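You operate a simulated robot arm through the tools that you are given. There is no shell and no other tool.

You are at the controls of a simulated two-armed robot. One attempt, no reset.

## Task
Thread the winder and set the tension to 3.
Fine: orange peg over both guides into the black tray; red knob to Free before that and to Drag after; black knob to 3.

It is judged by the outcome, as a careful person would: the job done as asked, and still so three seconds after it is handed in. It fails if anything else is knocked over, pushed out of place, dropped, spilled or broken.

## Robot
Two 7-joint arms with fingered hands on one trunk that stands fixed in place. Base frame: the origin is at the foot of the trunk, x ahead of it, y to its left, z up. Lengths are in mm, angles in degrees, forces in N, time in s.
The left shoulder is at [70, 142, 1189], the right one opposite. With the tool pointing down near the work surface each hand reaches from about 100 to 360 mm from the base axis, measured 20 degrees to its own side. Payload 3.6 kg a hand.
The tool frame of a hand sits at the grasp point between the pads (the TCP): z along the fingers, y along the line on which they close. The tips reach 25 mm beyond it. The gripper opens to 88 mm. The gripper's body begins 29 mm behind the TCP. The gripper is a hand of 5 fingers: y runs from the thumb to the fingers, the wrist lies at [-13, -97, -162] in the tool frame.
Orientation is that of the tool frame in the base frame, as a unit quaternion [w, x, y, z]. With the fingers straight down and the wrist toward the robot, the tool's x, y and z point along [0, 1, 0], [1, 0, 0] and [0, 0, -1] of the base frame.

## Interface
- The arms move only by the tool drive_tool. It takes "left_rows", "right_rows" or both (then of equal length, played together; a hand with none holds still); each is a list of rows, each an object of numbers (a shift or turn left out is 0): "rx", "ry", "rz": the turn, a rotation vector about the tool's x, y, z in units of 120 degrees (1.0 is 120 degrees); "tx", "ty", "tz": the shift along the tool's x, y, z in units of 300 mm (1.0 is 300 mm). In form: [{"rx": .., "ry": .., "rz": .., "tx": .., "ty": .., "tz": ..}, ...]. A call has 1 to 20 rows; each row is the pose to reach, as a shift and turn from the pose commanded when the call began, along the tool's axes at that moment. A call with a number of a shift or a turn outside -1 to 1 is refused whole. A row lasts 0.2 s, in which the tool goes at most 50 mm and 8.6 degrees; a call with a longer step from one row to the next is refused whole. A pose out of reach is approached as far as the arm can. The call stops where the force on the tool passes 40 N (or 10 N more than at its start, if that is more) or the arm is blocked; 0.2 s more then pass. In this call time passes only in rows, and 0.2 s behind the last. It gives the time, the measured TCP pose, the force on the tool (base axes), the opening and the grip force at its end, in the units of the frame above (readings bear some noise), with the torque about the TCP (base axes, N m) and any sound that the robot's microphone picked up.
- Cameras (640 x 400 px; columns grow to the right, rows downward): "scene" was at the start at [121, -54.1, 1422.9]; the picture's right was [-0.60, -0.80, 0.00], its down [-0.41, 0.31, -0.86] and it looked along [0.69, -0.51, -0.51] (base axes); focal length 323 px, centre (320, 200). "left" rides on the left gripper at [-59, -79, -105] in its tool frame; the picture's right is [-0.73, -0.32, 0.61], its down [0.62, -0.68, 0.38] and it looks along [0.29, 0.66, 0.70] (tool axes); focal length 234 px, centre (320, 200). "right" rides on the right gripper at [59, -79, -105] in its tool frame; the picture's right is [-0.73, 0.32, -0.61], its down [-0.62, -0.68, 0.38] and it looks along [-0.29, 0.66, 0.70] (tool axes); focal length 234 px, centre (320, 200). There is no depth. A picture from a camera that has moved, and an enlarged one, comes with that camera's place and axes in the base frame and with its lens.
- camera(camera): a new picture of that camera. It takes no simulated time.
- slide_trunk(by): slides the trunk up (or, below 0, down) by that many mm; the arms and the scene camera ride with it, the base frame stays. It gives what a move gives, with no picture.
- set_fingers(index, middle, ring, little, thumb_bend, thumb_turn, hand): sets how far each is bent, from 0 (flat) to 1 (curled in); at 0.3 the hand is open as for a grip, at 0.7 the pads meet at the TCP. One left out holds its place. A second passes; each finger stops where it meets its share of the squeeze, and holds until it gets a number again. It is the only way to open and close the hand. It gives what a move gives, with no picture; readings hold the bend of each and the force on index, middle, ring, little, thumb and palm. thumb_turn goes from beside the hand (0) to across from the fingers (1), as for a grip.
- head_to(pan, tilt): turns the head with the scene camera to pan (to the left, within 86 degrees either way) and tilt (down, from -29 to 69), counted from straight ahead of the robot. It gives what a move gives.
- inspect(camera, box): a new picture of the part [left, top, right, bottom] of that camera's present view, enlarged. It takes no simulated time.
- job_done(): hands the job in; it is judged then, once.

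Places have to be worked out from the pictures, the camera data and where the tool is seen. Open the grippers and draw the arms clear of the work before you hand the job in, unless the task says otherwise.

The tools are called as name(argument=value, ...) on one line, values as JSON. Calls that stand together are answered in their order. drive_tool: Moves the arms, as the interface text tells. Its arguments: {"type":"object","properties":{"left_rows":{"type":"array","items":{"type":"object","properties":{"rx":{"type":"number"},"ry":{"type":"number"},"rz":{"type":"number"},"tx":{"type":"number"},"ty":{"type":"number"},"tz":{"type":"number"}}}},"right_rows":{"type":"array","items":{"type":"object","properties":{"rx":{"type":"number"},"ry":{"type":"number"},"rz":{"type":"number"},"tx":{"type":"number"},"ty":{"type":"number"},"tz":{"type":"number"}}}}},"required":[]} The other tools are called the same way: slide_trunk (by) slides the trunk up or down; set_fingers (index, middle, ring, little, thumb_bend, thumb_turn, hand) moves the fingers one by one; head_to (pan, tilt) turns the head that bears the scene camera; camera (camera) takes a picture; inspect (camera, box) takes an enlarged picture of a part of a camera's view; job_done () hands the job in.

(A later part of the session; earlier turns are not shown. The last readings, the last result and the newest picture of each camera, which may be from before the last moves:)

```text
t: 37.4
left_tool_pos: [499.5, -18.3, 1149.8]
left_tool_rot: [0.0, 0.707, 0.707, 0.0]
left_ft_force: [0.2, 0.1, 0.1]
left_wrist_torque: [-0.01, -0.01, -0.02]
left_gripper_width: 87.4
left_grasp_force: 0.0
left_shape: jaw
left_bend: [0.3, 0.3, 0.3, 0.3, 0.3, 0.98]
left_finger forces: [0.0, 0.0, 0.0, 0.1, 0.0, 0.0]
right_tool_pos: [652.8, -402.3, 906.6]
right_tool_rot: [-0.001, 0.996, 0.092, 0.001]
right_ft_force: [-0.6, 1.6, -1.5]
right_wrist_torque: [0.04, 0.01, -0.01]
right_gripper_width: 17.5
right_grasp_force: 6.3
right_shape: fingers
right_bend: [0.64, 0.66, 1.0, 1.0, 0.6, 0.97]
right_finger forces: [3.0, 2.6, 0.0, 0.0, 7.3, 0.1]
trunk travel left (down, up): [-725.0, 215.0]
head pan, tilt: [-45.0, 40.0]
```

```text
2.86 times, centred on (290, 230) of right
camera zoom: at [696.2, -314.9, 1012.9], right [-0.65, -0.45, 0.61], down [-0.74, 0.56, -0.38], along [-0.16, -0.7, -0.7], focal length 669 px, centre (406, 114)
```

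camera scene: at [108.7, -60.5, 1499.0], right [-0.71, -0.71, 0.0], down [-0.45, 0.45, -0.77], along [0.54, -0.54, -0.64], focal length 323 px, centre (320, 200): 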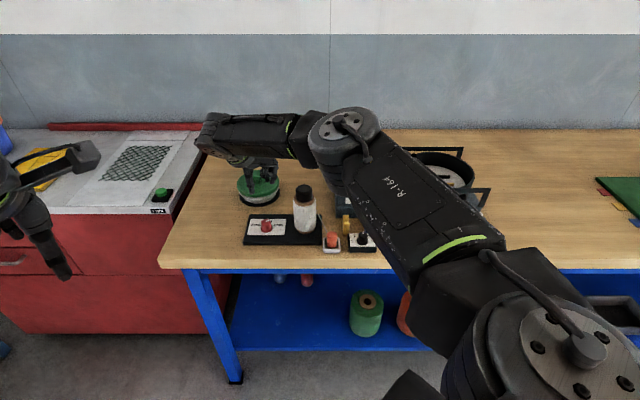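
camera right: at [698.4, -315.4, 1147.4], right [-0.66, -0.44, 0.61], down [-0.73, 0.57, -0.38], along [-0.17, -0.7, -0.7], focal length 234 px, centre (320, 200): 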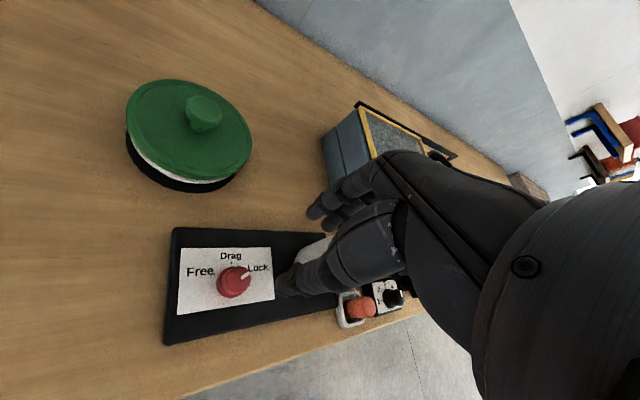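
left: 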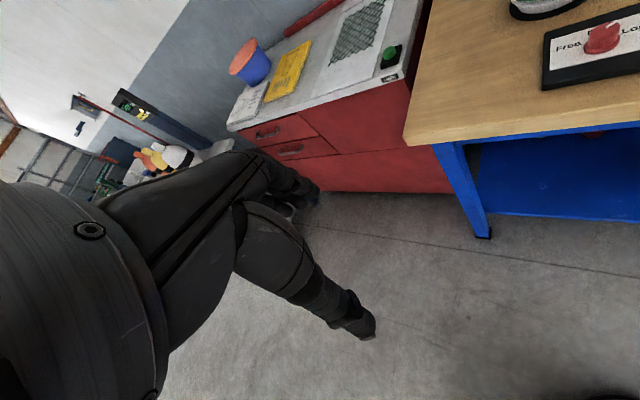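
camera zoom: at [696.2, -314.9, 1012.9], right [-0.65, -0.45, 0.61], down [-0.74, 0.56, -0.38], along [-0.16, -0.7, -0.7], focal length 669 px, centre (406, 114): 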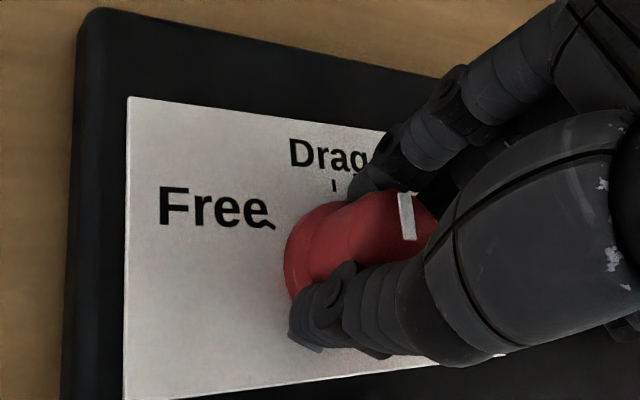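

Gripped evenly. I rotate 62° counter-clockwise.

drive_tool(right_rows=[{"rz": -0.057}, {"rz": -0.115}, {"rz": -0.172}, {"rz": -0.23}, {"rz": -0.287}, {"rz": -0.345}, {"rz": -0.402}, {"rz": -0.46}, {"rz": -0.517}])

set_fingers(hand="right", index=0.5, middle=0.5, thumb_bend=0.5)

drive_tool(right_rows=[{"tz": -0.05}, {"tz": -0.12}, {"tz": -0.2}, {"tz": -0.3}, {"tz": -0.4}, {"tz": -0.5}])

inspect(camera="right", box=[200, 160, 380, 300])

inspect(camera="scene", box=[220, 120, 380, 240])

```text
t: 39.4
left_tool_pos: [499.0, -18.5, 1147.9]
left_tool_rot: [0.0, 0.707, 0.707, 0.0]
left_ft_force: [0.1, -0.2, -0.2]
left_wrist_torque: [0.01, 0.01, 0.01]
left_gripper_width: 87.7
left_grasp_force: 0.0
left_shape: jaw
left_bend: [0.3, 0.3, 0.3, 0.3, 0.3, 0.98]
left_finger forces: [0.0, 0.0, 0.0, 0.0, 0.0, 0.0]
right_tool_pos: [654.8, -400.6, 906.8]
right_tool_rot: [0.0, 0.805, 0.593, 0.0]
right_ft_force: [2.3, 2.3, 2.1]
right_wrist_torque: [-0.02, -0.11, -0.03]
right_gripper_width: 17.0
right_grasp_force: 7.8
right_shape: fingers
right_bend: [0.63, 0.66, 1.0, 1.0, 0.62, 0.95]
right_finger forces: [4.9, 3.4, 0.0, 0.1, 6.6, 0.1]
trunk travel left (down, up): [-725.0, 215.0]
head pan, tilt: [-45.0, 40.0]
```

```text
t: 40.4
left_tool_pos: [500.4, -18.3, 1149.1]
left_tool_rot: [0.001, 0.707, 0.707, 0.0]
left_ft_force: [1.0, 0.5, -0.4]
left_wrist_torque: [0.0, -0.04, 0.02]
left_gripper_width: 87.8
left_grasp_force: 0.0
left_shape: jaw
left_bend: [0.3, 0.3, 0.3, 0.3, 0.3, 0.98]
left_finger forces: [0.1, 0.0, 0.1, 0.0, 0.0, 0.1]
right_tool_pos: [654.9, -401.9, 906.2]
right_tool_rot: [-0.001, 0.806, 0.592, 0.001]
right_ft_force: [-0.2, 0.5, -1.2]
right_wrist_torque: [-0.02, -0.04, 0.01]
right_gripper_width: 41.2
right_grasp_force: 0.1
right_shape: fingers
right_bend: [0.5, 0.5, 1.0, 1.0, 0.5, 0.97]
right_finger forces: [0.1, 0.0, 0.0, 0.0, 0.0, 0.0]
trunk travel left (down, up): [-725.0, 215.0]
head pan, tilt: [-45.0, 40.0]
```

```text
t: 41.8
left_tool_pos: [499.3, -18.8, 1149.6]
left_tool_rot: [0.0, 0.707, 0.707, 0.001]
left_ft_force: [-0.1, -0.1, 0.0]
left_wrist_torque: [0.0, 0.02, -0.04]
left_gripper_width: 87.7
left_grasp_force: 0.0
left_shape: jaw
left_bend: [0.3, 0.3, 0.3, 0.3, 0.3, 0.98]
left_finger forces: [0.0, 0.0, 0.0, 0.0, 0.1, 0.1]
right_tool_pos: [652.6, -400.5, 1058.1]
right_tool_rot: [-0.001, 0.806, 0.592, 0.001]
right_ft_force: [0.0, -0.1, 0.4]
right_wrist_torque: [0.0, -0.01, 0.04]
right_gripper_width: 41.2
right_grasp_force: 0.1
right_shape: fingers
right_bend: [0.5, 0.5, 1.0, 1.0, 0.5, 0.97]
right_finger forces: [0.0, 0.1, 0.1, 0.0, 0.0, 0.0]
trunk travel left (down, up): [-725.0, 215.0]
head pan, tilt: [-45.0, 40.0]
```

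```text
2.86 times, centred on (290, 230) of right
camera zoom: at [595.2, -322.5, 1164.8], right [0.09, -0.79, 0.61], down [-0.84, -0.39, -0.38], along [0.54, -0.47, -0.7], focal length 669 px, centre (406, 114)
```

zoom: 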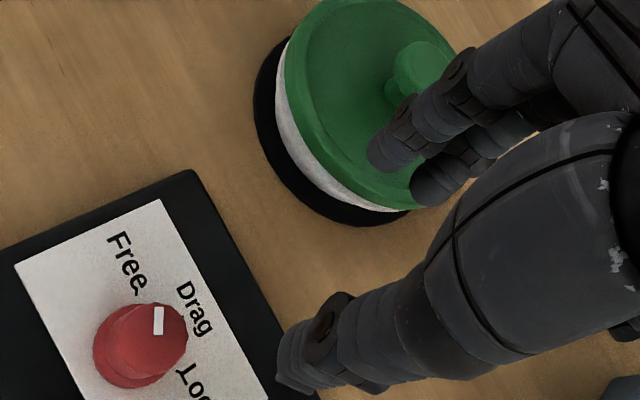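

```text
3.33 times, centred on (300, 180) of scene
camera zoom: at [108.4, -60.2, 1408.9], right [-0.71, -0.71, 0.0], down [-0.45, 0.45, -0.77], along [0.54, -0.54, -0.64], focal length 1078 px, centre (387, 267)
```

zoom: 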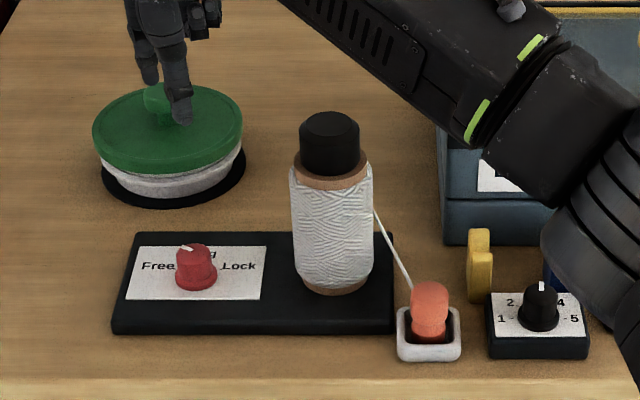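

Zooming on the red knob to verify it is at Free.

inspect(camera="scene", box=[245, 185, 295, 217])

camera(camera="scene")

```text
12.50 times, centred on (270, 201) of scene
camera zoom: at [108.4, -60.2, 1408.9], right [-0.71, -0.71, 0.0], down [-0.45, 0.45, -0.77], along [0.54, -0.54, -0.64], focal length 4041 px, centre (945, 188)
```

zoom: 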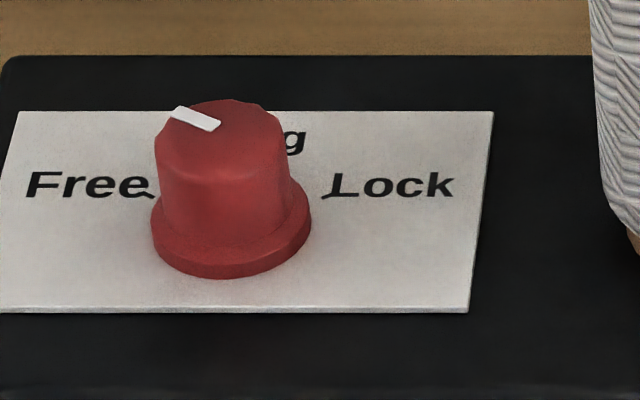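

```text
taken
camera scene: at [108.4, -60.2, 1408.9], right [-0.71, -0.71, 0.0], down [-0.45, 0.45, -0.77], along [0.54, -0.54, -0.64], focal length 323 px, centre (320, 200)
```

scene: 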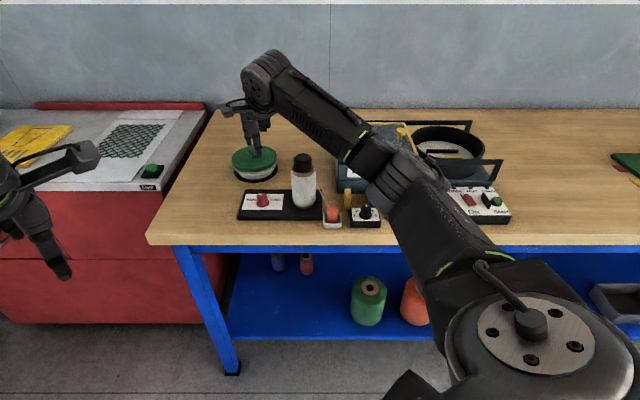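

The pointer is parallel to the Free tick, so the red knob is at Free. Next I move at safe height over the spool to above the orange peg, yawing to about +28° so the fingers straddle the peg without crossing the thread.

drive_tool(right_rows=[{"tz": -0.09}, {"tx": -0.054, "ty": -0.053, "tz": -0.09, "rz": 0.058}, {"tx": -0.109, "ty": -0.106, "tz": -0.09, "rz": 0.116}, {"tx": -0.163, "ty": -0.159, "tz": -0.09, "rz": 0.174}, {"tx": -0.217, "ty": -0.213, "tz": -0.09, "rz": 0.232}, {"tx": -0.272, "ty": -0.266, "tz": -0.09, "rz": 0.29}, {"tx": -0.326, "ty": -0.319, "tz": -0.09, "rz": 0.348}, {"tx": -0.38, "ty": -0.372, "tz": -0.09, "rz": 0.406}, {"tx": -0.4347, "ty": -0.4253, "tz": -0.09, "rz": 0.463}])

camera(camera="right")

camera(camera="scene")

```text
t: 43.8
left_tool_pos: [500.8, -19.9, 1150.0]
left_tool_rot: [-0.001, 0.708, 0.707, -0.001]
left_ft_force: [0.7, 0.2, -0.2]
left_wrist_torque: [0.03, 0.02, 0.02]
left_gripper_width: 87.9
left_grasp_force: 0.1
left_shape: jaw
left_bend: [0.3, 0.3, 0.3, 0.3, 0.3, 0.98]
left_finger forces: [0.1, 0.0, 0.0, 0.0, 0.0, 0.0]
right_tool_pos: [515.6, -494.9, 1071.9]
right_tool_rot: [-0.002, 0.989, 0.148, 0.002]
right_ft_force: [0.4, 0.3, -0.8]
right_wrist_torque: [0.0, 0.03, 0.02]
right_gripper_width: 41.4
right_grasp_force: 0.1
right_shape: fingers
right_bend: [0.5, 0.5, 1.0, 1.0, 0.5, 0.97]
right_finger forces: [0.0, 0.1, 0.1, 0.0, 0.0, 0.1]
right hand out of reach, approached as far as the arm can: row 9
trunk travel left (down, up): [-725.0, 215.0]
head pan, tilt: [-45.0, 40.0]
```

```text
taken
camera right: at [547.7, -404.0, 1179.5], right [-0.6, -0.52, 0.6], down [-0.79, 0.47, -0.38], along [-0.08, -0.71, -0.7], focal length 234 px, centre (320, 200)
```

right: 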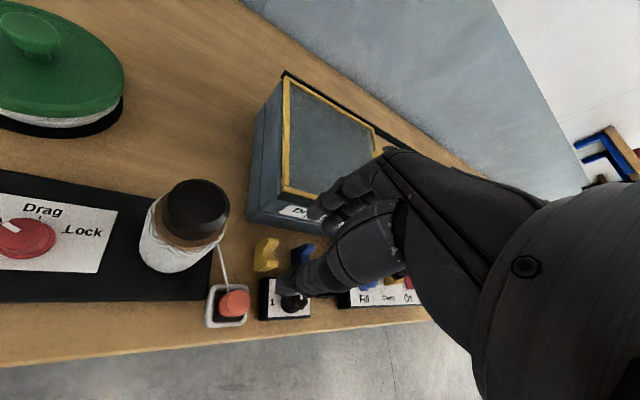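

```text
taken
camera scene: at [110.1, -60.9, 1408.8], right [-0.71, -0.71, 0.0], down [-0.46, 0.45, -0.77], along [0.54, -0.54, -0.64], focal length 323 px, centre (320, 200)
```

scene: 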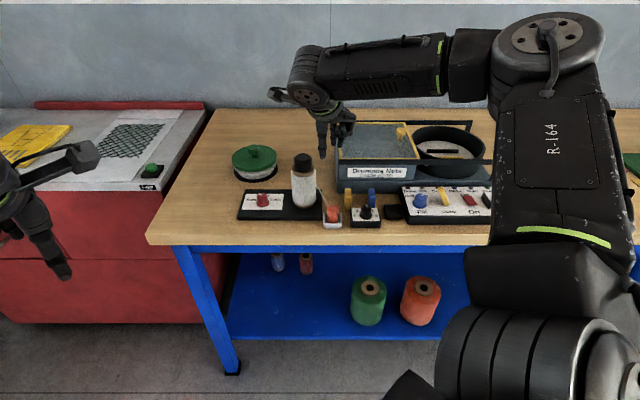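

At this low trunk height the arm runs into a limit just short of the pose. I raise the trunk 180 mm, which gave comfortable postures before, then come down over the peg with the arm.

slide_trunk(by=180)

drive_tool(right_rows=[{"tz": 0.08, "tx": -0.02}, {"tz": 0.18, "tx": -0.04}, {"tz": 0.28, "tx": -0.06}, {"tz": 0.38, "tx": -0.07}, {"tz": 0.48, "tx": -0.07}, {"tz": 0.58, "tx": -0.07}, {"tz": 0.68, "tx": -0.07}])

camera(camera="scene")

camera(camera="right")

```text
t: 45.8
left_tool_pos: [499.6, -17.9, 1329.0]
left_tool_rot: [0.0, 0.707, 0.707, 0.0]
left_ft_force: [-0.1, -0.1, 0.3]
left_wrist_torque: [0.03, -0.02, 0.0]
left_gripper_width: 87.9
left_grasp_force: 0.1
left_shape: jaw
left_bend: [0.3, 0.3, 0.3, 0.3, 0.3, 0.98]
left_finger forces: [0.0, 0.0, 0.0, 0.0, 0.0, 0.0]
right_tool_pos: [513.6, -494.6, 1253.9]
right_tool_rot: [-0.001, 0.989, 0.148, 0.002]
right_ft_force: [0.4, 0.0, 0.0]
right_wrist_torque: [0.0, -0.02, -0.01]
right_gripper_width: 41.4
right_grasp_force: 0.0
right_shape: fingers
right_bend: [0.5, 0.5, 1.0, 1.0, 0.5, 0.97]
right_finger forces: [0.0, 0.0, 0.1, 0.0, 0.0, 0.0]
trunk travel left (down, up): [-905.0, 35.0]
head pan, tilt: [-45.0, 40.0]
```

```text
t: 47.4
left_tool_pos: [500.5, -18.6, 1329.7]
left_tool_rot: [0.001, 0.707, 0.707, 0.0]
left_ft_force: [-0.2, 0.0, 0.8]
left_wrist_torque: [0.03, 0.0, 0.0]
left_gripper_width: 87.7
left_grasp_force: 0.2
left_shape: jaw
left_bend: [0.3, 0.3, 0.3, 0.3, 0.3, 0.98]
left_finger forces: [0.0, 0.1, 0.1, 0.1, 0.0, 0.0]
right_tool_pos: [495.2, -500.5, 1046.9]
right_tool_rot: [-0.001, 0.989, 0.149, 0.002]
right_ft_force: [0.1, 0.5, -0.7]
right_wrist_torque: [0.0, -0.04, -0.01]
right_gripper_width: 41.1
right_grasp_force: 0.0
right_shape: fingers
right_bend: [0.5, 0.5, 1.0, 1.0, 0.5, 0.97]
right_finger forces: [0.1, 0.0, 0.0, 0.1, 0.0, 0.0]
trunk travel left (down, up): [-905.0, 35.0]
head pan, tilt: [-45.0, 40.0]
```

```text
taken
camera scene: at [109.3, -61.0, 1588.9], right [-0.71, -0.71, 0.0], down [-0.45, 0.45, -0.77], along [0.54, -0.54, -0.64], focal length 323 px, centre (320, 200)
```

scene: 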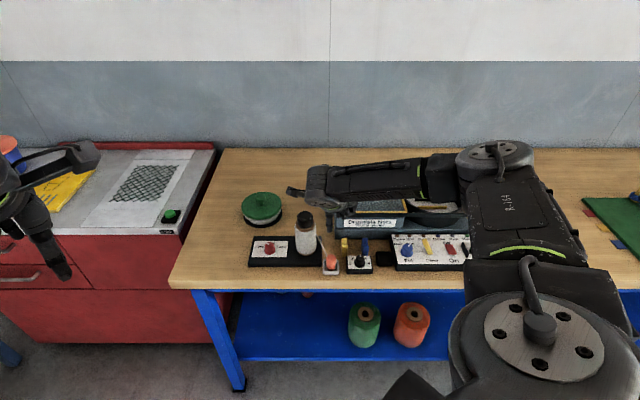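

```text
taken
camera right: at [527.7, -410.3, 1153.3], right [-0.6, -0.52, 0.6], down [-0.8, 0.47, -0.38], along [-0.08, -0.71, -0.7], focal length 234 px, centre (320, 200)
```

right: 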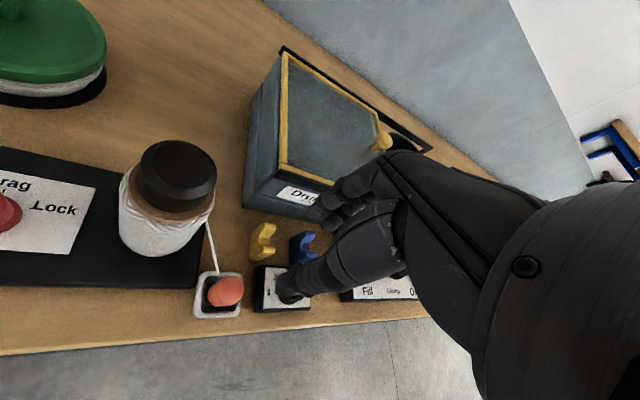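

inspect(camera="right", box=[170, 200, 350, 330])

inspect(camera="right", box=[240, 215, 325, 275])

```text
3.08 times, centred on (260, 265) of right
camera zoom: at [527.7, -410.3, 1153.3], right [-0.6, -0.52, 0.6], down [-0.8, 0.47, -0.38], along [-0.08, -0.71, -0.7], focal length 720 px, centre (505, 0)
```

zoom: 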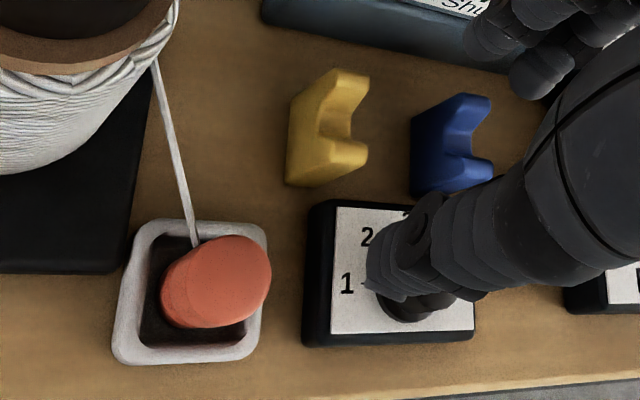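

```text
6.67 times, centred on (282, 245) of right
camera zoom: at [527.7, -410.3, 1153.3], right [-0.6, -0.52, 0.6], down [-0.8, 0.47, -0.38], along [-0.08, -0.71, -0.7], focal length 1561 px, centre (570, -100)
```

zoom: 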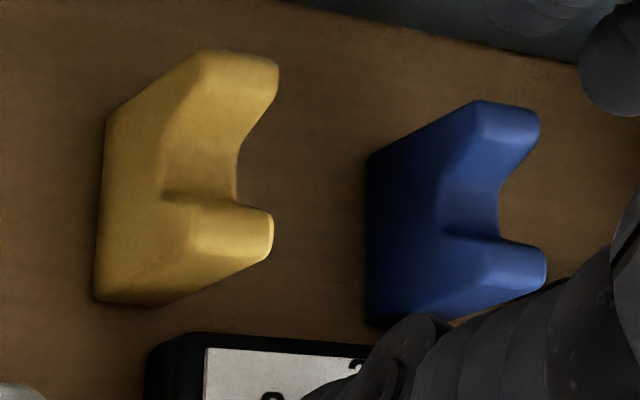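

The guides are clearly U-forks: notch centre N≈752, floor z≈885, prong tops z≈901, yellow E≈38, blue E≈99. I centre over the peg (N693, E-3) and come down to z≈960.

drive_tool(right_rows=[{"tx": 0.0023, "ty": -0.043}, {"tx": 0.0023, "ty": -0.043, "tz": 0.1}, {"tx": 0.0023, "ty": -0.043, "tz": 0.2}, {"tx": 0.0023, "ty": -0.043, "tz": 0.29}])

inspect(camera="right", box=[200, 160, 380, 300])

inspect(camera="scene", box=[270, 180, 400, 285])

```text
t: 48.4
left_tool_pos: [499.7, -19.7, 1329.3]
left_tool_rot: [0.0, 0.707, 0.708, 0.0]
left_ft_force: [0.0, -0.1, 0.2]
left_wrist_torque: [0.0, -0.02, -0.02]
left_gripper_width: 87.6
left_grasp_force: 0.0
left_shape: jaw
left_bend: [0.3, 0.3, 0.3, 0.3, 0.3, 0.98]
left_finger forces: [0.1, 0.1, 0.1, 0.0, 0.0, 0.0]
right_tool_pos: [493.0, -487.5, 961.2]
right_tool_rot: [-0.001, 0.989, 0.149, 0.001]
right_ft_force: [0.2, 0.1, 0.0]
right_wrist_torque: [-0.01, 0.04, 0.0]
right_gripper_width: 41.2
right_grasp_force: 0.2
right_shape: fingers
right_bend: [0.5, 0.5, 1.0, 1.0, 0.5, 0.97]
right_finger forces: [0.0, 0.0, 0.0, 0.1, 0.0, 0.1]
trunk travel left (down, up): [-905.0, 35.0]
head pan, tilt: [-45.0, 40.0]
```

```text
2.86 times, centred on (290, 230) of right
camera zoom: at [524.9, -397.4, 1069.1], right [-0.6, -0.52, 0.6], down [-0.8, 0.47, -0.38], along [-0.08, -0.71, -0.7], focal length 669 px, centre (406, 114)
```

zoom: 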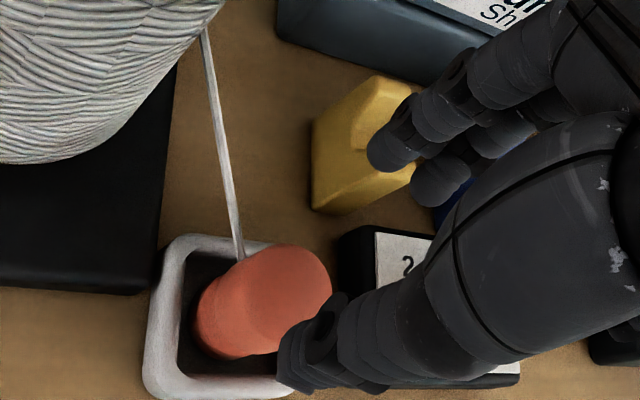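

```text
3.81 times, centred on (335, 232) of scene
camera zoom: at [108.9, -60.4, 1589.0], right [-0.71, -0.71, 0.0], down [-0.45, 0.45, -0.77], along [0.54, -0.54, -0.64], focal length 1232 px, centre (263, 76)
```

zoom: 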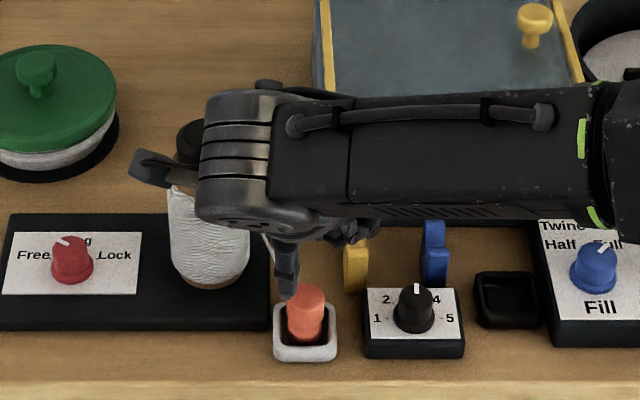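

The peg is centred within 4 mm, slightly toward the thumb. I shift 3 mm and descend so the pads straddle its upper bulb, tips just above the tray rim.

drive_tool(right_rows=[{"ty": -0.011, "tz": 0.04}, {"ty": -0.011, "tz": 0.08}, {"ty": -0.011, "tz": 0.12}, {"ty": -0.011, "tz": 0.16}, {"ty": -0.011, "tz": 0.188}])

inspect(camera="right", box=[200, 160, 380, 300])

inspect(camera="scene", box=[270, 200, 370, 285])

```text
t: 49.5
left_tool_pos: [498.2, -18.9, 1329.6]
left_tool_rot: [-0.001, 0.706, 0.708, 0.0]
left_ft_force: [0.8, 0.3, 0.6]
left_wrist_torque: [-0.01, 0.01, 0.0]
left_gripper_width: 87.7
left_grasp_force: 0.0
left_shape: jaw
left_bend: [0.3, 0.3, 0.3, 0.3, 0.3, 0.98]
left_finger forces: [0.0, 0.1, 0.0, 0.0, 0.0, 0.0]
right_tool_pos: [491.9, -484.8, 905.1]
right_tool_rot: [-0.002, 0.989, 0.149, 0.001]
right_ft_force: [-1.1, 0.3, 2.1]
right_wrist_torque: [-0.06, 0.02, 0.02]
right_gripper_width: 41.4
right_grasp_force: 0.7
right_shape: fingers
right_bend: [0.5, 0.5, 1.0, 1.0, 0.5, 0.97]
right_finger forces: [0.0, 1.0, 0.0, 0.0, 0.0, 0.0]
trunk travel left (down, up): [-905.0, 35.0]
head pan, tilt: [-45.0, 40.0]
```

```text
2.86 times, centred on (290, 230) of right
camera zoom: at [524.0, -393.4, 1011.8], right [-0.6, -0.52, 0.6], down [-0.8, 0.47, -0.38], along [-0.08, -0.71, -0.7], focal length 669 px, centre (406, 114)
```

zoom: 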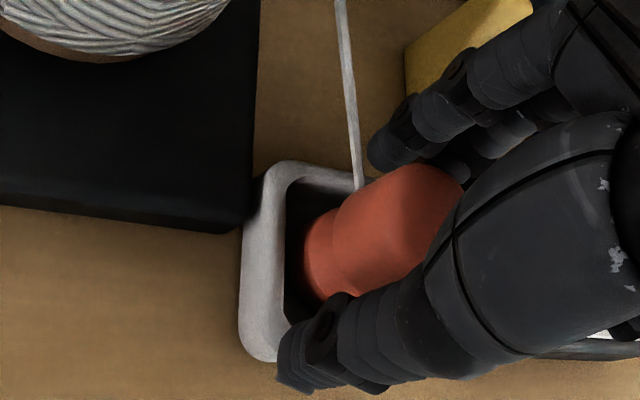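

```text
4.71 times, centred on (320, 242) of scene
camera zoom: at [108.7, -60.3, 1589.0], right [-0.71, -0.71, 0.0], down [-0.45, 0.45, -0.77], along [0.54, -0.54, -0.64], focal length 1521 px, centre (320, 0)
```

zoom: 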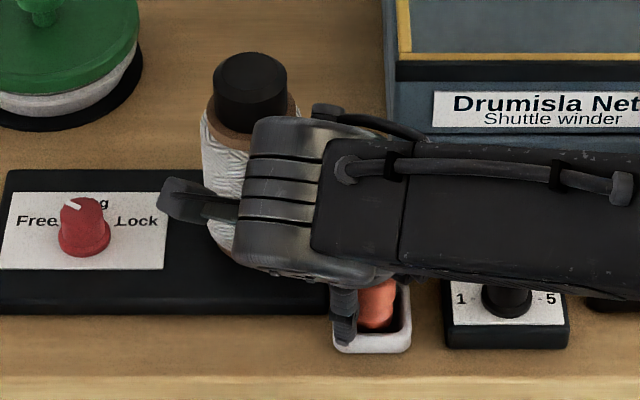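

The middle fingertip just grazes the tray rim, so I raise 5 mm and close on the peg.

drive_tool(right_rows=[{"tz": -0.016}])

set_fingers(hand="right", index=0.7, middle=0.7, thumb_bend=0.7)

inspect(camera="right", box=[200, 160, 380, 300])

inspect(camera="scene", box=[300, 235, 370, 285])

```text
t: 50.0
left_tool_pos: [499.8, -19.0, 1328.9]
left_tool_rot: [-0.001, 0.707, 0.707, 0.0]
left_ft_force: [0.4, -0.4, -0.1]
left_wrist_torque: [-0.03, 0.02, 0.0]
left_gripper_width: 87.9
left_grasp_force: 0.1
left_shape: jaw
left_bend: [0.3, 0.3, 0.3, 0.3, 0.3, 0.98]
left_finger forces: [0.1, 0.1, 0.0, 0.1, 0.0, 0.0]
right_tool_pos: [492.5, -484.2, 909.8]
right_tool_rot: [-0.001, 0.989, 0.15, 0.001]
right_ft_force: [0.5, 0.3, 0.6]
right_wrist_torque: [0.0, 0.01, -0.01]
right_gripper_width: 41.0
right_grasp_force: 0.2
right_shape: fingers
right_bend: [0.5, 0.5, 1.0, 1.0, 0.5, 0.97]
right_finger forces: [0.0, 0.0, 0.0, 0.0, 0.0, 0.0]
trunk travel left (down, up): [-905.0, 35.0]
head pan, tilt: [-45.0, 40.0]
```

```text
t: 51.0
left_tool_pos: [499.3, -18.7, 1329.1]
left_tool_rot: [0.0, 0.707, 0.707, 0.0]
left_ft_force: [-0.2, -0.3, -0.8]
left_wrist_torque: [-0.02, 0.01, -0.03]
left_gripper_width: 87.4
left_grasp_force: 0.0
left_shape: jaw
left_bend: [0.3, 0.3, 0.3, 0.3, 0.3, 0.98]
left_finger forces: [0.0, 0.0, 0.0, 0.1, 0.0, 0.0]
right_tool_pos: [491.1, -484.1, 910.6]
right_tool_rot: [-0.001, 0.989, 0.149, 0.001]
right_ft_force: [0.5, -0.8, 0.1]
right_wrist_torque: [0.01, -0.02, 0.0]
right_gripper_width: 18.0
right_grasp_force: 7.9
right_shape: fingers
right_bend: [0.63, 0.65, 1.0, 1.0, 0.61, 0.96]
right_finger forces: [4.0, 3.5, 0.0, 0.1, 7.3, 0.1]
trunk travel left (down, up): [-905.0, 35.0]
head pan, tilt: [-45.0, 40.0]
```

```text
2.86 times, centred on (290, 230) of right
camera zoom: at [524.1, -393.1, 1016.6], right [-0.6, -0.52, 0.6], down [-0.8, 0.47, -0.38], along [-0.08, -0.71, -0.7], focal length 669 px, centre (406, 114)
```

zoom: 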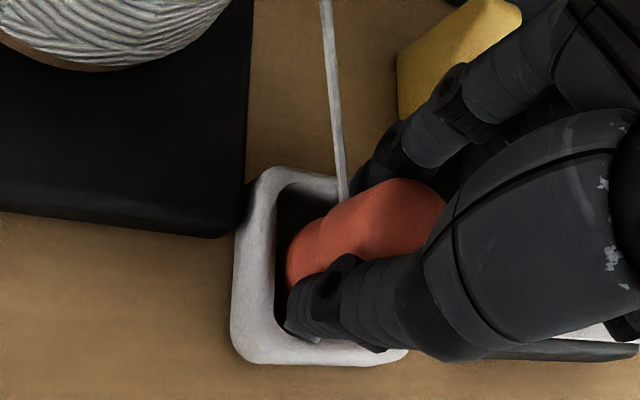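

```text
8.00 times, centred on (335, 260) of scene
camera zoom: at [108.9, -60.6, 1588.9], right [-0.71, -0.71, 0.0], down [-0.45, 0.45, -0.77], along [0.54, -0.54, -0.64], focal length 2586 px, centre (200, -280)
```

zoom: 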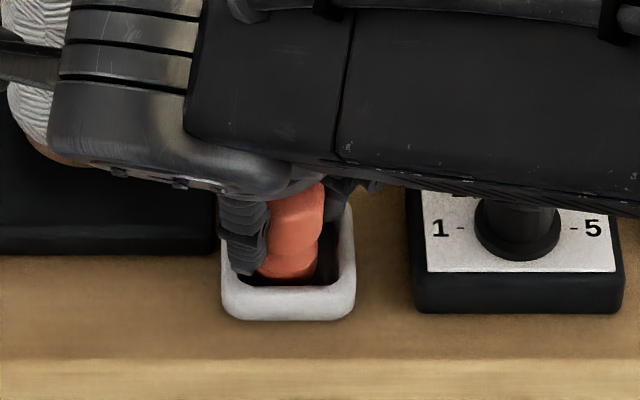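

The peg is held with about 8 N. I lift straight up 60 mm.

drive_tool(right_rows=[{"tz": -0.03}, {"tz": -0.07}, {"tz": -0.11}, {"tz": -0.15}, {"tz": -0.2}])

inspect(camera="right", box=[180, 140, 380, 300])

inspect(camera="scene", box=[270, 190, 400, 285])

```text
t: 52.1
left_tool_pos: [500.1, -18.9, 1329.3]
left_tool_rot: [0.0, 0.707, 0.707, 0.0]
left_ft_force: [-0.2, 0.1, -0.4]
left_wrist_torque: [-0.01, 0.0, -0.02]
left_gripper_width: 87.6
left_grasp_force: 0.1
left_shape: jaw
left_bend: [0.3, 0.3, 0.3, 0.3, 0.3, 0.98]
left_finger forces: [0.0, 0.0, 0.0, 0.0, 0.0, 0.1]
right_tool_pos: [491.3, -482.9, 969.2]
right_tool_rot: [-0.001, 0.989, 0.149, 0.002]
right_ft_force: [0.0, 0.2, 0.6]
right_wrist_torque: [0.01, -0.01, 0.01]
right_gripper_width: 17.5
right_grasp_force: 7.5
right_shape: fingers
right_bend: [0.63, 0.65, 1.0, 1.0, 0.61, 0.96]
right_finger forces: [4.0, 3.4, 0.1, 0.0, 7.2, 0.1]
trunk travel left (down, up): [-905.0, 35.0]
head pan, tilt: [-45.0, 40.0]
```

```text
2.50 times, centred on (280, 220) of right
camera zoom: at [522.6, -391.9, 1076.6], right [-0.6, -0.52, 0.6], down [-0.8, 0.47, -0.38], along [-0.08, -0.71, -0.7], focal length 585 px, centre (420, 150)
```

zoom: 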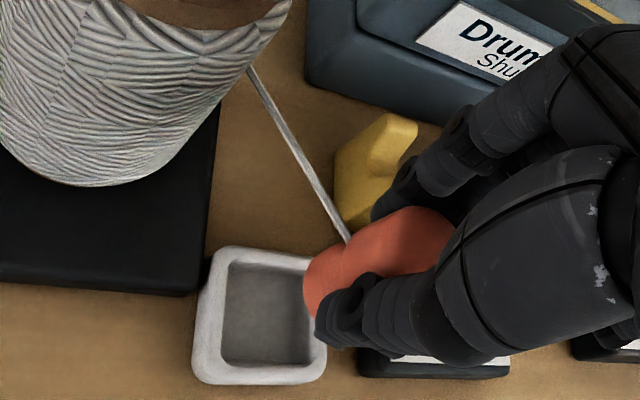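

```text
4.21 times, centred on (335, 238) of scene
camera zoom: at [108.5, -60.5, 1589.0], right [-0.71, -0.71, 0.0], down [-0.45, 0.45, -0.77], along [0.54, -0.54, -0.64], focal length 1361 px, centre (257, 42)
```

zoom: 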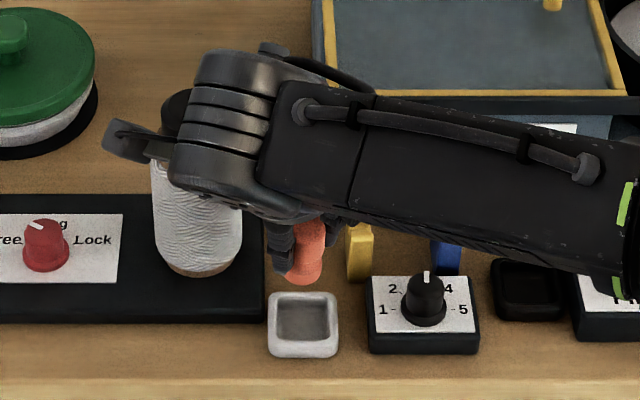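

The peg is free and the thread follows. I carry it at z≈970 to N≈752, just left of the yellow guide, squaring the hand to 0° so the thread trails along the index side.

drive_tool(right_rows=[{"tx": 0.0126, "ty": 0.033, "rz": -0.039}, {"tx": 0.025, "ty": 0.066, "rz": -0.078}, {"tx": 0.038, "ty": 0.099, "rz": -0.118}, {"tx": 0.05, "ty": 0.132, "rz": -0.157}, {"tx": 0.063, "ty": 0.165, "rz": -0.196}, {"tx": 0.0757, "ty": 0.1977, "rz": -0.235}])

camera(camera="right")

inspect(camera="scene", box=[270, 190, 400, 285])

```text
t: 53.5
left_tool_pos: [499.9, -19.5, 1330.0]
left_tool_rot: [0.0, 0.707, 0.707, 0.0]
left_ft_force: [0.0, -0.5, 0.4]
left_wrist_torque: [0.02, -0.01, -0.03]
left_gripper_width: 87.6
left_grasp_force: 0.2
left_shape: jaw
left_bend: [0.3, 0.3, 0.3, 0.3, 0.3, 0.98]
left_finger forces: [0.1, 0.0, 0.1, 0.0, 0.1, 0.1]
right_tool_pos: [531.0, -535.3, 970.2]
right_tool_rot: [0.0, 0.922, 0.386, 0.001]
right_ft_force: [0.0, 0.2, -0.2]
right_wrist_torque: [-0.01, 0.01, -0.02]
right_gripper_width: 17.7
right_grasp_force: 7.7
right_shape: fingers
right_bend: [0.63, 0.66, 1.0, 1.0, 0.61, 0.96]
right_finger forces: [4.0, 3.4, 0.0, 0.1, 7.2, 0.1]
trunk travel left (down, up): [-905.0, 35.0]
head pan, tilt: [-45.0, 40.0]
```

```text
taken
camera right: at [514.9, -439.4, 1076.9], right [-0.28, -0.75, 0.6], down [-0.92, 0.04, -0.39], along [0.27, -0.67, -0.7], focal length 234 px, centre (320, 200)
```

right: 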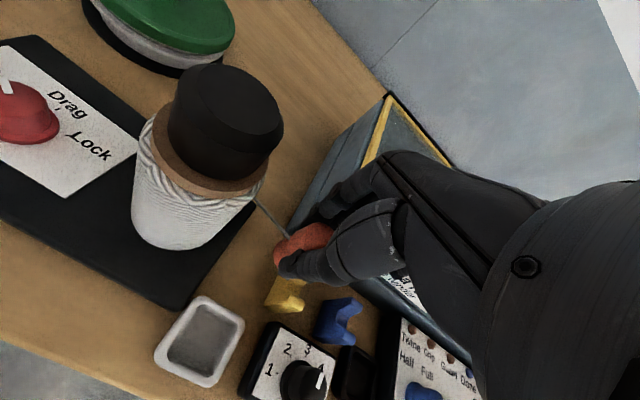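

```text
4.21 times, centred on (335, 238) of scene
camera zoom: at [109.1, -60.8, 1588.9], right [-0.71, -0.71, 0.0], down [-0.45, 0.45, -0.77], along [0.54, -0.54, -0.64], focal length 1361 px, centre (257, 42)
```

zoom: 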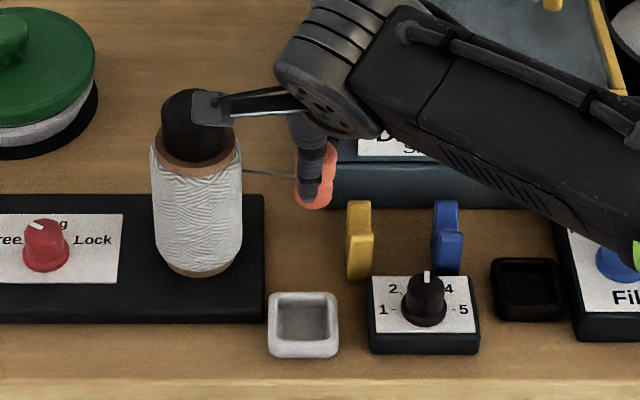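

The thread trails properly from the spool at notch height line N≈754. I carry the peg over the yellow guide to between the two guides and look at the thread.

drive_tool(right_rows=[{"tx": -0.05, "ty": -0.007}, {"tx": -0.1, "ty": -0.007}, {"tx": -0.15, "ty": -0.007}, {"tx": -0.2, "ty": -0.007}, {"tx": -0.223, "ty": -0.007}])

inspect(camera="right", box=[140, 140, 400, 330])

inspect(camera="scene", box=[290, 190, 420, 285])

```text
t: 54.8
left_tool_pos: [499.1, -19.9, 1330.1]
left_tool_rot: [0.0, 0.708, 0.707, 0.0]
left_ft_force: [0.3, 0.1, 0.0]
left_wrist_torque: [0.01, -0.01, 0.0]
left_gripper_width: 87.7
left_grasp_force: 0.0
left_shape: jaw
left_bend: [0.3, 0.3, 0.3, 0.3, 0.3, 0.98]
left_finger forces: [0.0, 0.0, 0.1, 0.0, 0.1, 0.0]
right_tool_pos: [481.9, -580.4, 970.7]
right_tool_rot: [-0.001, 0.923, 0.385, 0.001]
right_ft_force: [0.8, -0.5, -0.9]
right_wrist_torque: [-0.01, -0.02, 0.0]
right_gripper_width: 17.7
right_grasp_force: 7.0
right_shape: fingers
right_bend: [0.63, 0.66, 1.0, 1.0, 0.61, 0.96]
right_finger forces: [4.1, 3.5, 0.0, 0.0, 7.2, 0.0]
trunk travel left (down, up): [-905.0, 35.0]
head pan, tilt: [-45.0, 40.0]
```

```text
2.11 times, centred on (270, 235) of right
camera zoom: at [466.6, -485.3, 1076.8], right [-0.28, -0.75, 0.6], down [-0.92, 0.04, -0.39], along [0.27, -0.67, -0.7], focal length 493 px, centre (425, 126)
```

zoom: 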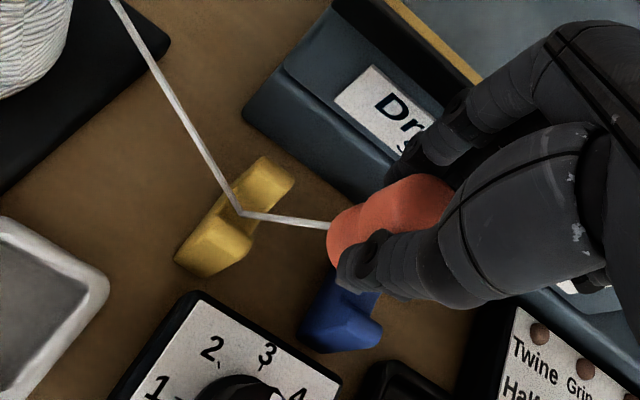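

```text
4.21 times, centred on (355, 238) of scene
camera zoom: at [108.5, -60.8, 1588.9], right [-0.71, -0.71, 0.0], down [-0.45, 0.45, -0.77], along [0.54, -0.54, -0.64], focal length 1361 px, centre (173, 42)
```

zoom: 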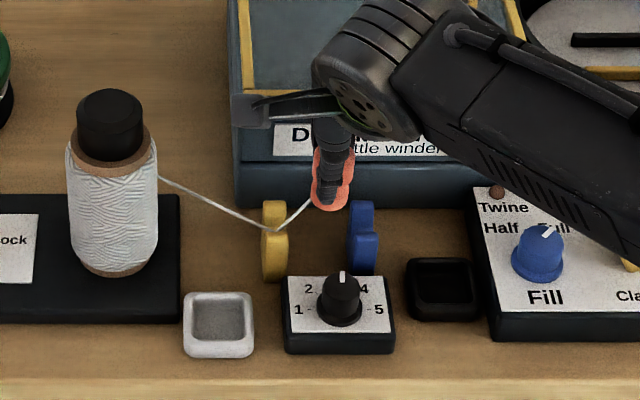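

The yellow guide has caught the thread in its notch. I continue at the same line over the blue guide to E≈147.

drive_tool(right_rows=[{"tx": -0.05}, {"tx": -0.1}, {"tx": -0.15}, {"tx": -0.2}, {"tx": -0.25}, {"tx": -0.262}])

inspect(camera="right", box=[140, 140, 400, 330])

inspect(camera="scene", box=[290, 190, 420, 285])

```text
t: 56.1
left_tool_pos: [498.5, -18.6, 1329.8]
left_tool_rot: [0.0, 0.707, 0.707, 0.0]
left_ft_force: [1.0, 0.9, 0.0]
left_wrist_torque: [0.02, -0.02, 0.02]
left_gripper_width: 87.7
left_grasp_force: 0.0
left_shape: jaw
left_bend: [0.3, 0.3, 0.3, 0.3, 0.3, 0.98]
left_finger forces: [0.0, 0.0, 0.0, 0.0, 0.1, 0.0]
right_tool_pos: [426.7, -636.2, 971.5]
right_tool_rot: [-0.001, 0.923, 0.385, 0.001]
right_ft_force: [-0.3, 0.2, 1.2]
right_wrist_torque: [0.02, -0.04, 0.01]
right_gripper_width: 17.9
right_grasp_force: 7.2
right_shape: fingers
right_bend: [0.63, 0.66, 1.0, 1.0, 0.61, 0.96]
right_finger forces: [4.0, 3.5, 0.1, 0.0, 7.3, 0.0]
trunk travel left (down, up): [-905.0, 35.0]
head pan, tilt: [-45.0, 40.0]
```

```text
2.11 times, centred on (270, 235) of right
camera zoom: at [411.3, -540.3, 1076.8], right [-0.28, -0.75, 0.6], down [-0.92, 0.04, -0.39], along [0.27, -0.67, -0.7], focal length 493 px, centre (425, 126)
```

zoom: 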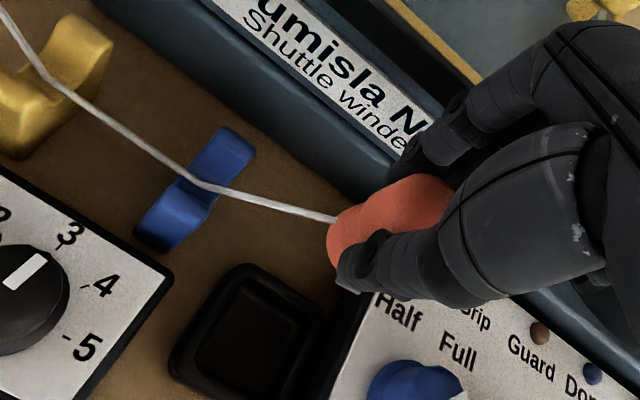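

```text
4.21 times, centred on (355, 238) of scene
camera zoom: at [109.0, -60.5, 1588.9], right [-0.71, -0.71, 0.0], down [-0.45, 0.45, -0.77], along [0.54, -0.54, -0.64], focal length 1361 px, centre (173, 42)
```

zoom: 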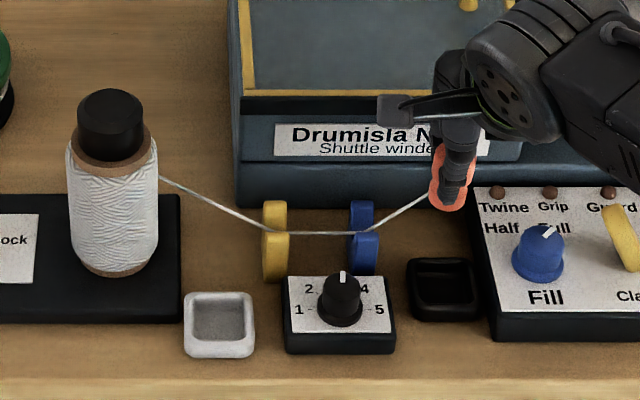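

Both guides hold the thread. I move the peg back to N≈720 over the black tray at the same height and check alignment before lowering.

drive_tool(right_rows=[{"ty": -0.035, "tx": -0.001}, {"ty": -0.07, "tx": -0.002}, {"ty": -0.105, "tx": -0.003}])

inspect(camera="right", box=[180, 140, 400, 330])

inspect(camera="scene", box=[350, 200, 440, 270])

```text
t: 57.0
left_tool_pos: [498.7, -19.1, 1329.4]
left_tool_rot: [0.0, 0.707, 0.707, 0.0]
left_ft_force: [0.0, 0.4, -0.2]
left_wrist_torque: [0.01, 0.03, -0.02]
left_gripper_width: 87.8
left_grasp_force: 0.1
left_shape: jaw
left_bend: [0.3, 0.3, 0.3, 0.3, 0.3, 0.98]
left_finger forces: [0.1, 0.1, 0.1, 0.1, 0.0, 0.0]
right_tool_pos: [404.5, -614.9, 970.6]
right_tool_rot: [-0.002, 0.922, 0.386, 0.002]
right_ft_force: [0.0, -0.4, -1.2]
right_wrist_torque: [-0.02, 0.01, 0.0]
right_gripper_width: 17.8
right_grasp_force: 7.4
right_shape: fingers
right_bend: [0.63, 0.66, 1.0, 1.0, 0.61, 0.96]
right_finger forces: [4.0, 3.5, 0.0, 0.1, 7.2, 0.0]
trunk travel left (down, up): [-905.0, 35.0]
head pan, tilt: [-45.0, 40.0]
```

```text
2.11 times, centred on (290, 235) of right
camera zoom: at [387.7, -519.6, 1077.2], right [-0.28, -0.74, 0.6], down [-0.92, 0.04, -0.39], along [0.27, -0.67, -0.7], focal length 493 px, centre (383, 126)
```

zoom: 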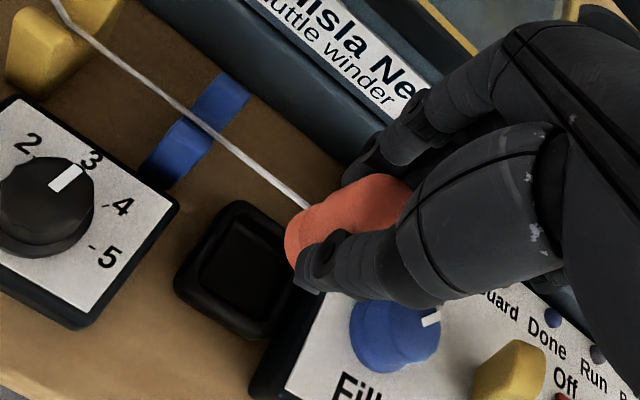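

```text
5.71 times, centred on (395, 235) of scene
camera zoom: at [108.6, -60.4, 1589.0], right [-0.71, -0.71, 0.0], down [-0.45, 0.45, -0.77], along [0.54, -0.54, -0.64], focal length 1847 px, centre (-109, 0)
```

zoom: 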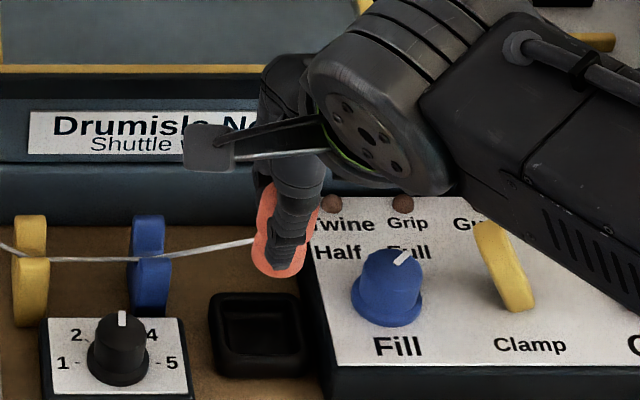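

The peg hangs vertical and centred over the black tray within about 2-3 mm, and the thread still lies in both notches. I lower it slowly to the tray floor.

drive_tool(right_rows=[{"tz": 0.035}, {"tz": 0.07}, {"tz": 0.1}, {"tz": 0.125}])

inspect(camera="right", box=[180, 140, 400, 330])

inspect(camera="scene", box=[350, 200, 440, 270])

```text
t: 58.0
left_tool_pos: [499.1, -19.3, 1329.0]
left_tool_rot: [-0.001, 0.707, 0.707, 0.0]
left_ft_force: [0.4, 0.1, 0.8]
left_wrist_torque: [-0.02, -0.01, -0.01]
left_gripper_width: 87.4
left_grasp_force: 0.0
left_shape: jaw
left_bend: [0.3, 0.3, 0.3, 0.3, 0.3, 0.98]
left_finger forces: [0.1, 0.0, 0.0, 0.1, 0.1, 0.0]
right_tool_pos: [404.3, -615.2, 933.3]
right_tool_rot: [-0.001, 0.922, 0.386, 0.001]
right_ft_force: [0.3, -0.3, -0.1]
right_wrist_torque: [0.0, -0.01, 0.0]
right_gripper_width: 17.5
right_grasp_force: 7.5
right_shape: fingers
right_bend: [0.63, 0.66, 1.0, 1.0, 0.61, 0.96]
right_finger forces: [4.0, 3.4, 0.1, 0.1, 7.1, 0.0]
trunk travel left (down, up): [-905.0, 35.0]
head pan, tilt: [-45.0, 40.0]
```

```text
2.11 times, centred on (290, 235) of right
camera zoom: at [388.8, -520.0, 1040.5], right [-0.28, -0.74, 0.6], down [-0.92, 0.04, -0.39], along [0.27, -0.67, -0.7], focal length 493 px, centre (383, 126)
```

zoom: 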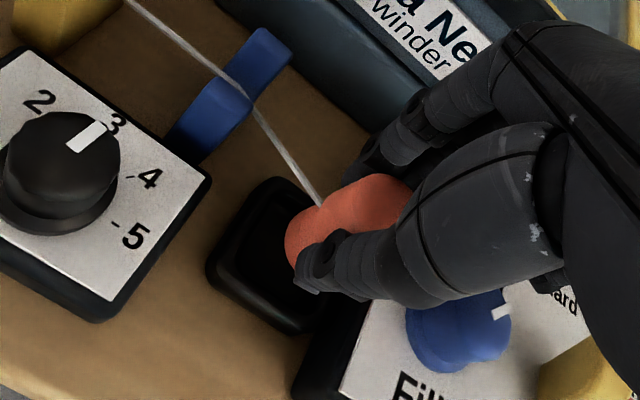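

```text
5.71 times, centred on (395, 235) of scene
camera zoom: at [109.1, -60.7, 1588.9], right [-0.71, -0.71, 0.0], down [-0.45, 0.45, -0.77], along [0.54, -0.54, -0.64], focal length 1847 px, centre (-109, 0)
```

zoom: 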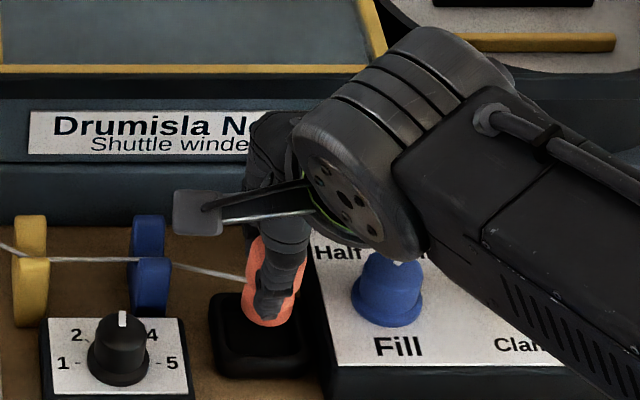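

The peg looks about 2 mm right of the tray's centre, so I nudge it 2 mm left and 1 mm nearer, then lower the last 21 mm.

drive_tool(right_rows=[{"tx": 0.007, "ty": -0.003}, {"tx": 0.007, "ty": -0.003, "tz": 0.02}, {"tx": 0.007, "ty": -0.003, "tz": 0.04}, {"tx": 0.007, "ty": -0.003, "tz": 0.06}, {"tx": 0.007, "ty": -0.003, "tz": 0.072}])

inspect(camera="right", box=[180, 140, 400, 330])

inspect(camera="scene", box=[350, 200, 440, 270])

```text
t: 59.1
left_tool_pos: [499.0, -19.4, 1329.1]
left_tool_rot: [0.0, 0.707, 0.707, -0.001]
left_ft_force: [0.3, -0.1, 0.0]
left_wrist_torque: [0.01, 0.01, -0.02]
left_gripper_width: 87.9
left_grasp_force: 0.0
left_shape: jaw
left_bend: [0.3, 0.3, 0.3, 0.3, 0.3, 0.98]
left_finger forces: [0.1, 0.0, 0.0, 0.0, 0.1, 0.0]
right_tool_pos: [404.1, -612.0, 912.5]
right_tool_rot: [-0.001, 0.923, 0.385, 0.002]
right_ft_force: [0.2, 0.1, 0.0]
right_wrist_torque: [-0.02, -0.01, -0.06]
right_gripper_width: 17.5
right_grasp_force: 7.3
right_shape: fingers
right_bend: [0.63, 0.66, 1.0, 1.0, 0.61, 0.96]
right_finger forces: [4.1, 3.5, 0.0, 0.0, 7.1, 0.0]
trunk travel left (down, up): [-905.0, 35.0]
head pan, tilt: [-45.0, 40.0]
```

```text
2.11 times, centred on (290, 235) of right
camera zoom: at [389.1, -516.8, 1018.3], right [-0.28, -0.75, 0.6], down [-0.92, 0.04, -0.39], along [0.27, -0.67, -0.7], focal length 493 px, centre (383, 126)
```

zoom: 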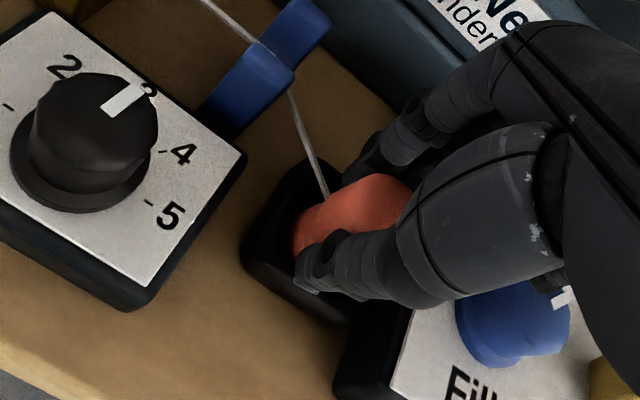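

```text
5.71 times, centred on (395, 235) of scene
camera zoom: at [109.0, -60.6, 1588.9], right [-0.71, -0.71, 0.0], down [-0.45, 0.45, -0.77], along [0.54, -0.54, -0.64], focal length 1847 px, centre (-109, 0)
```

zoom: 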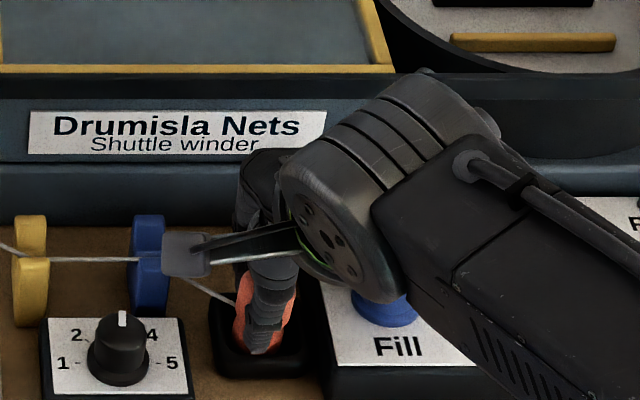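

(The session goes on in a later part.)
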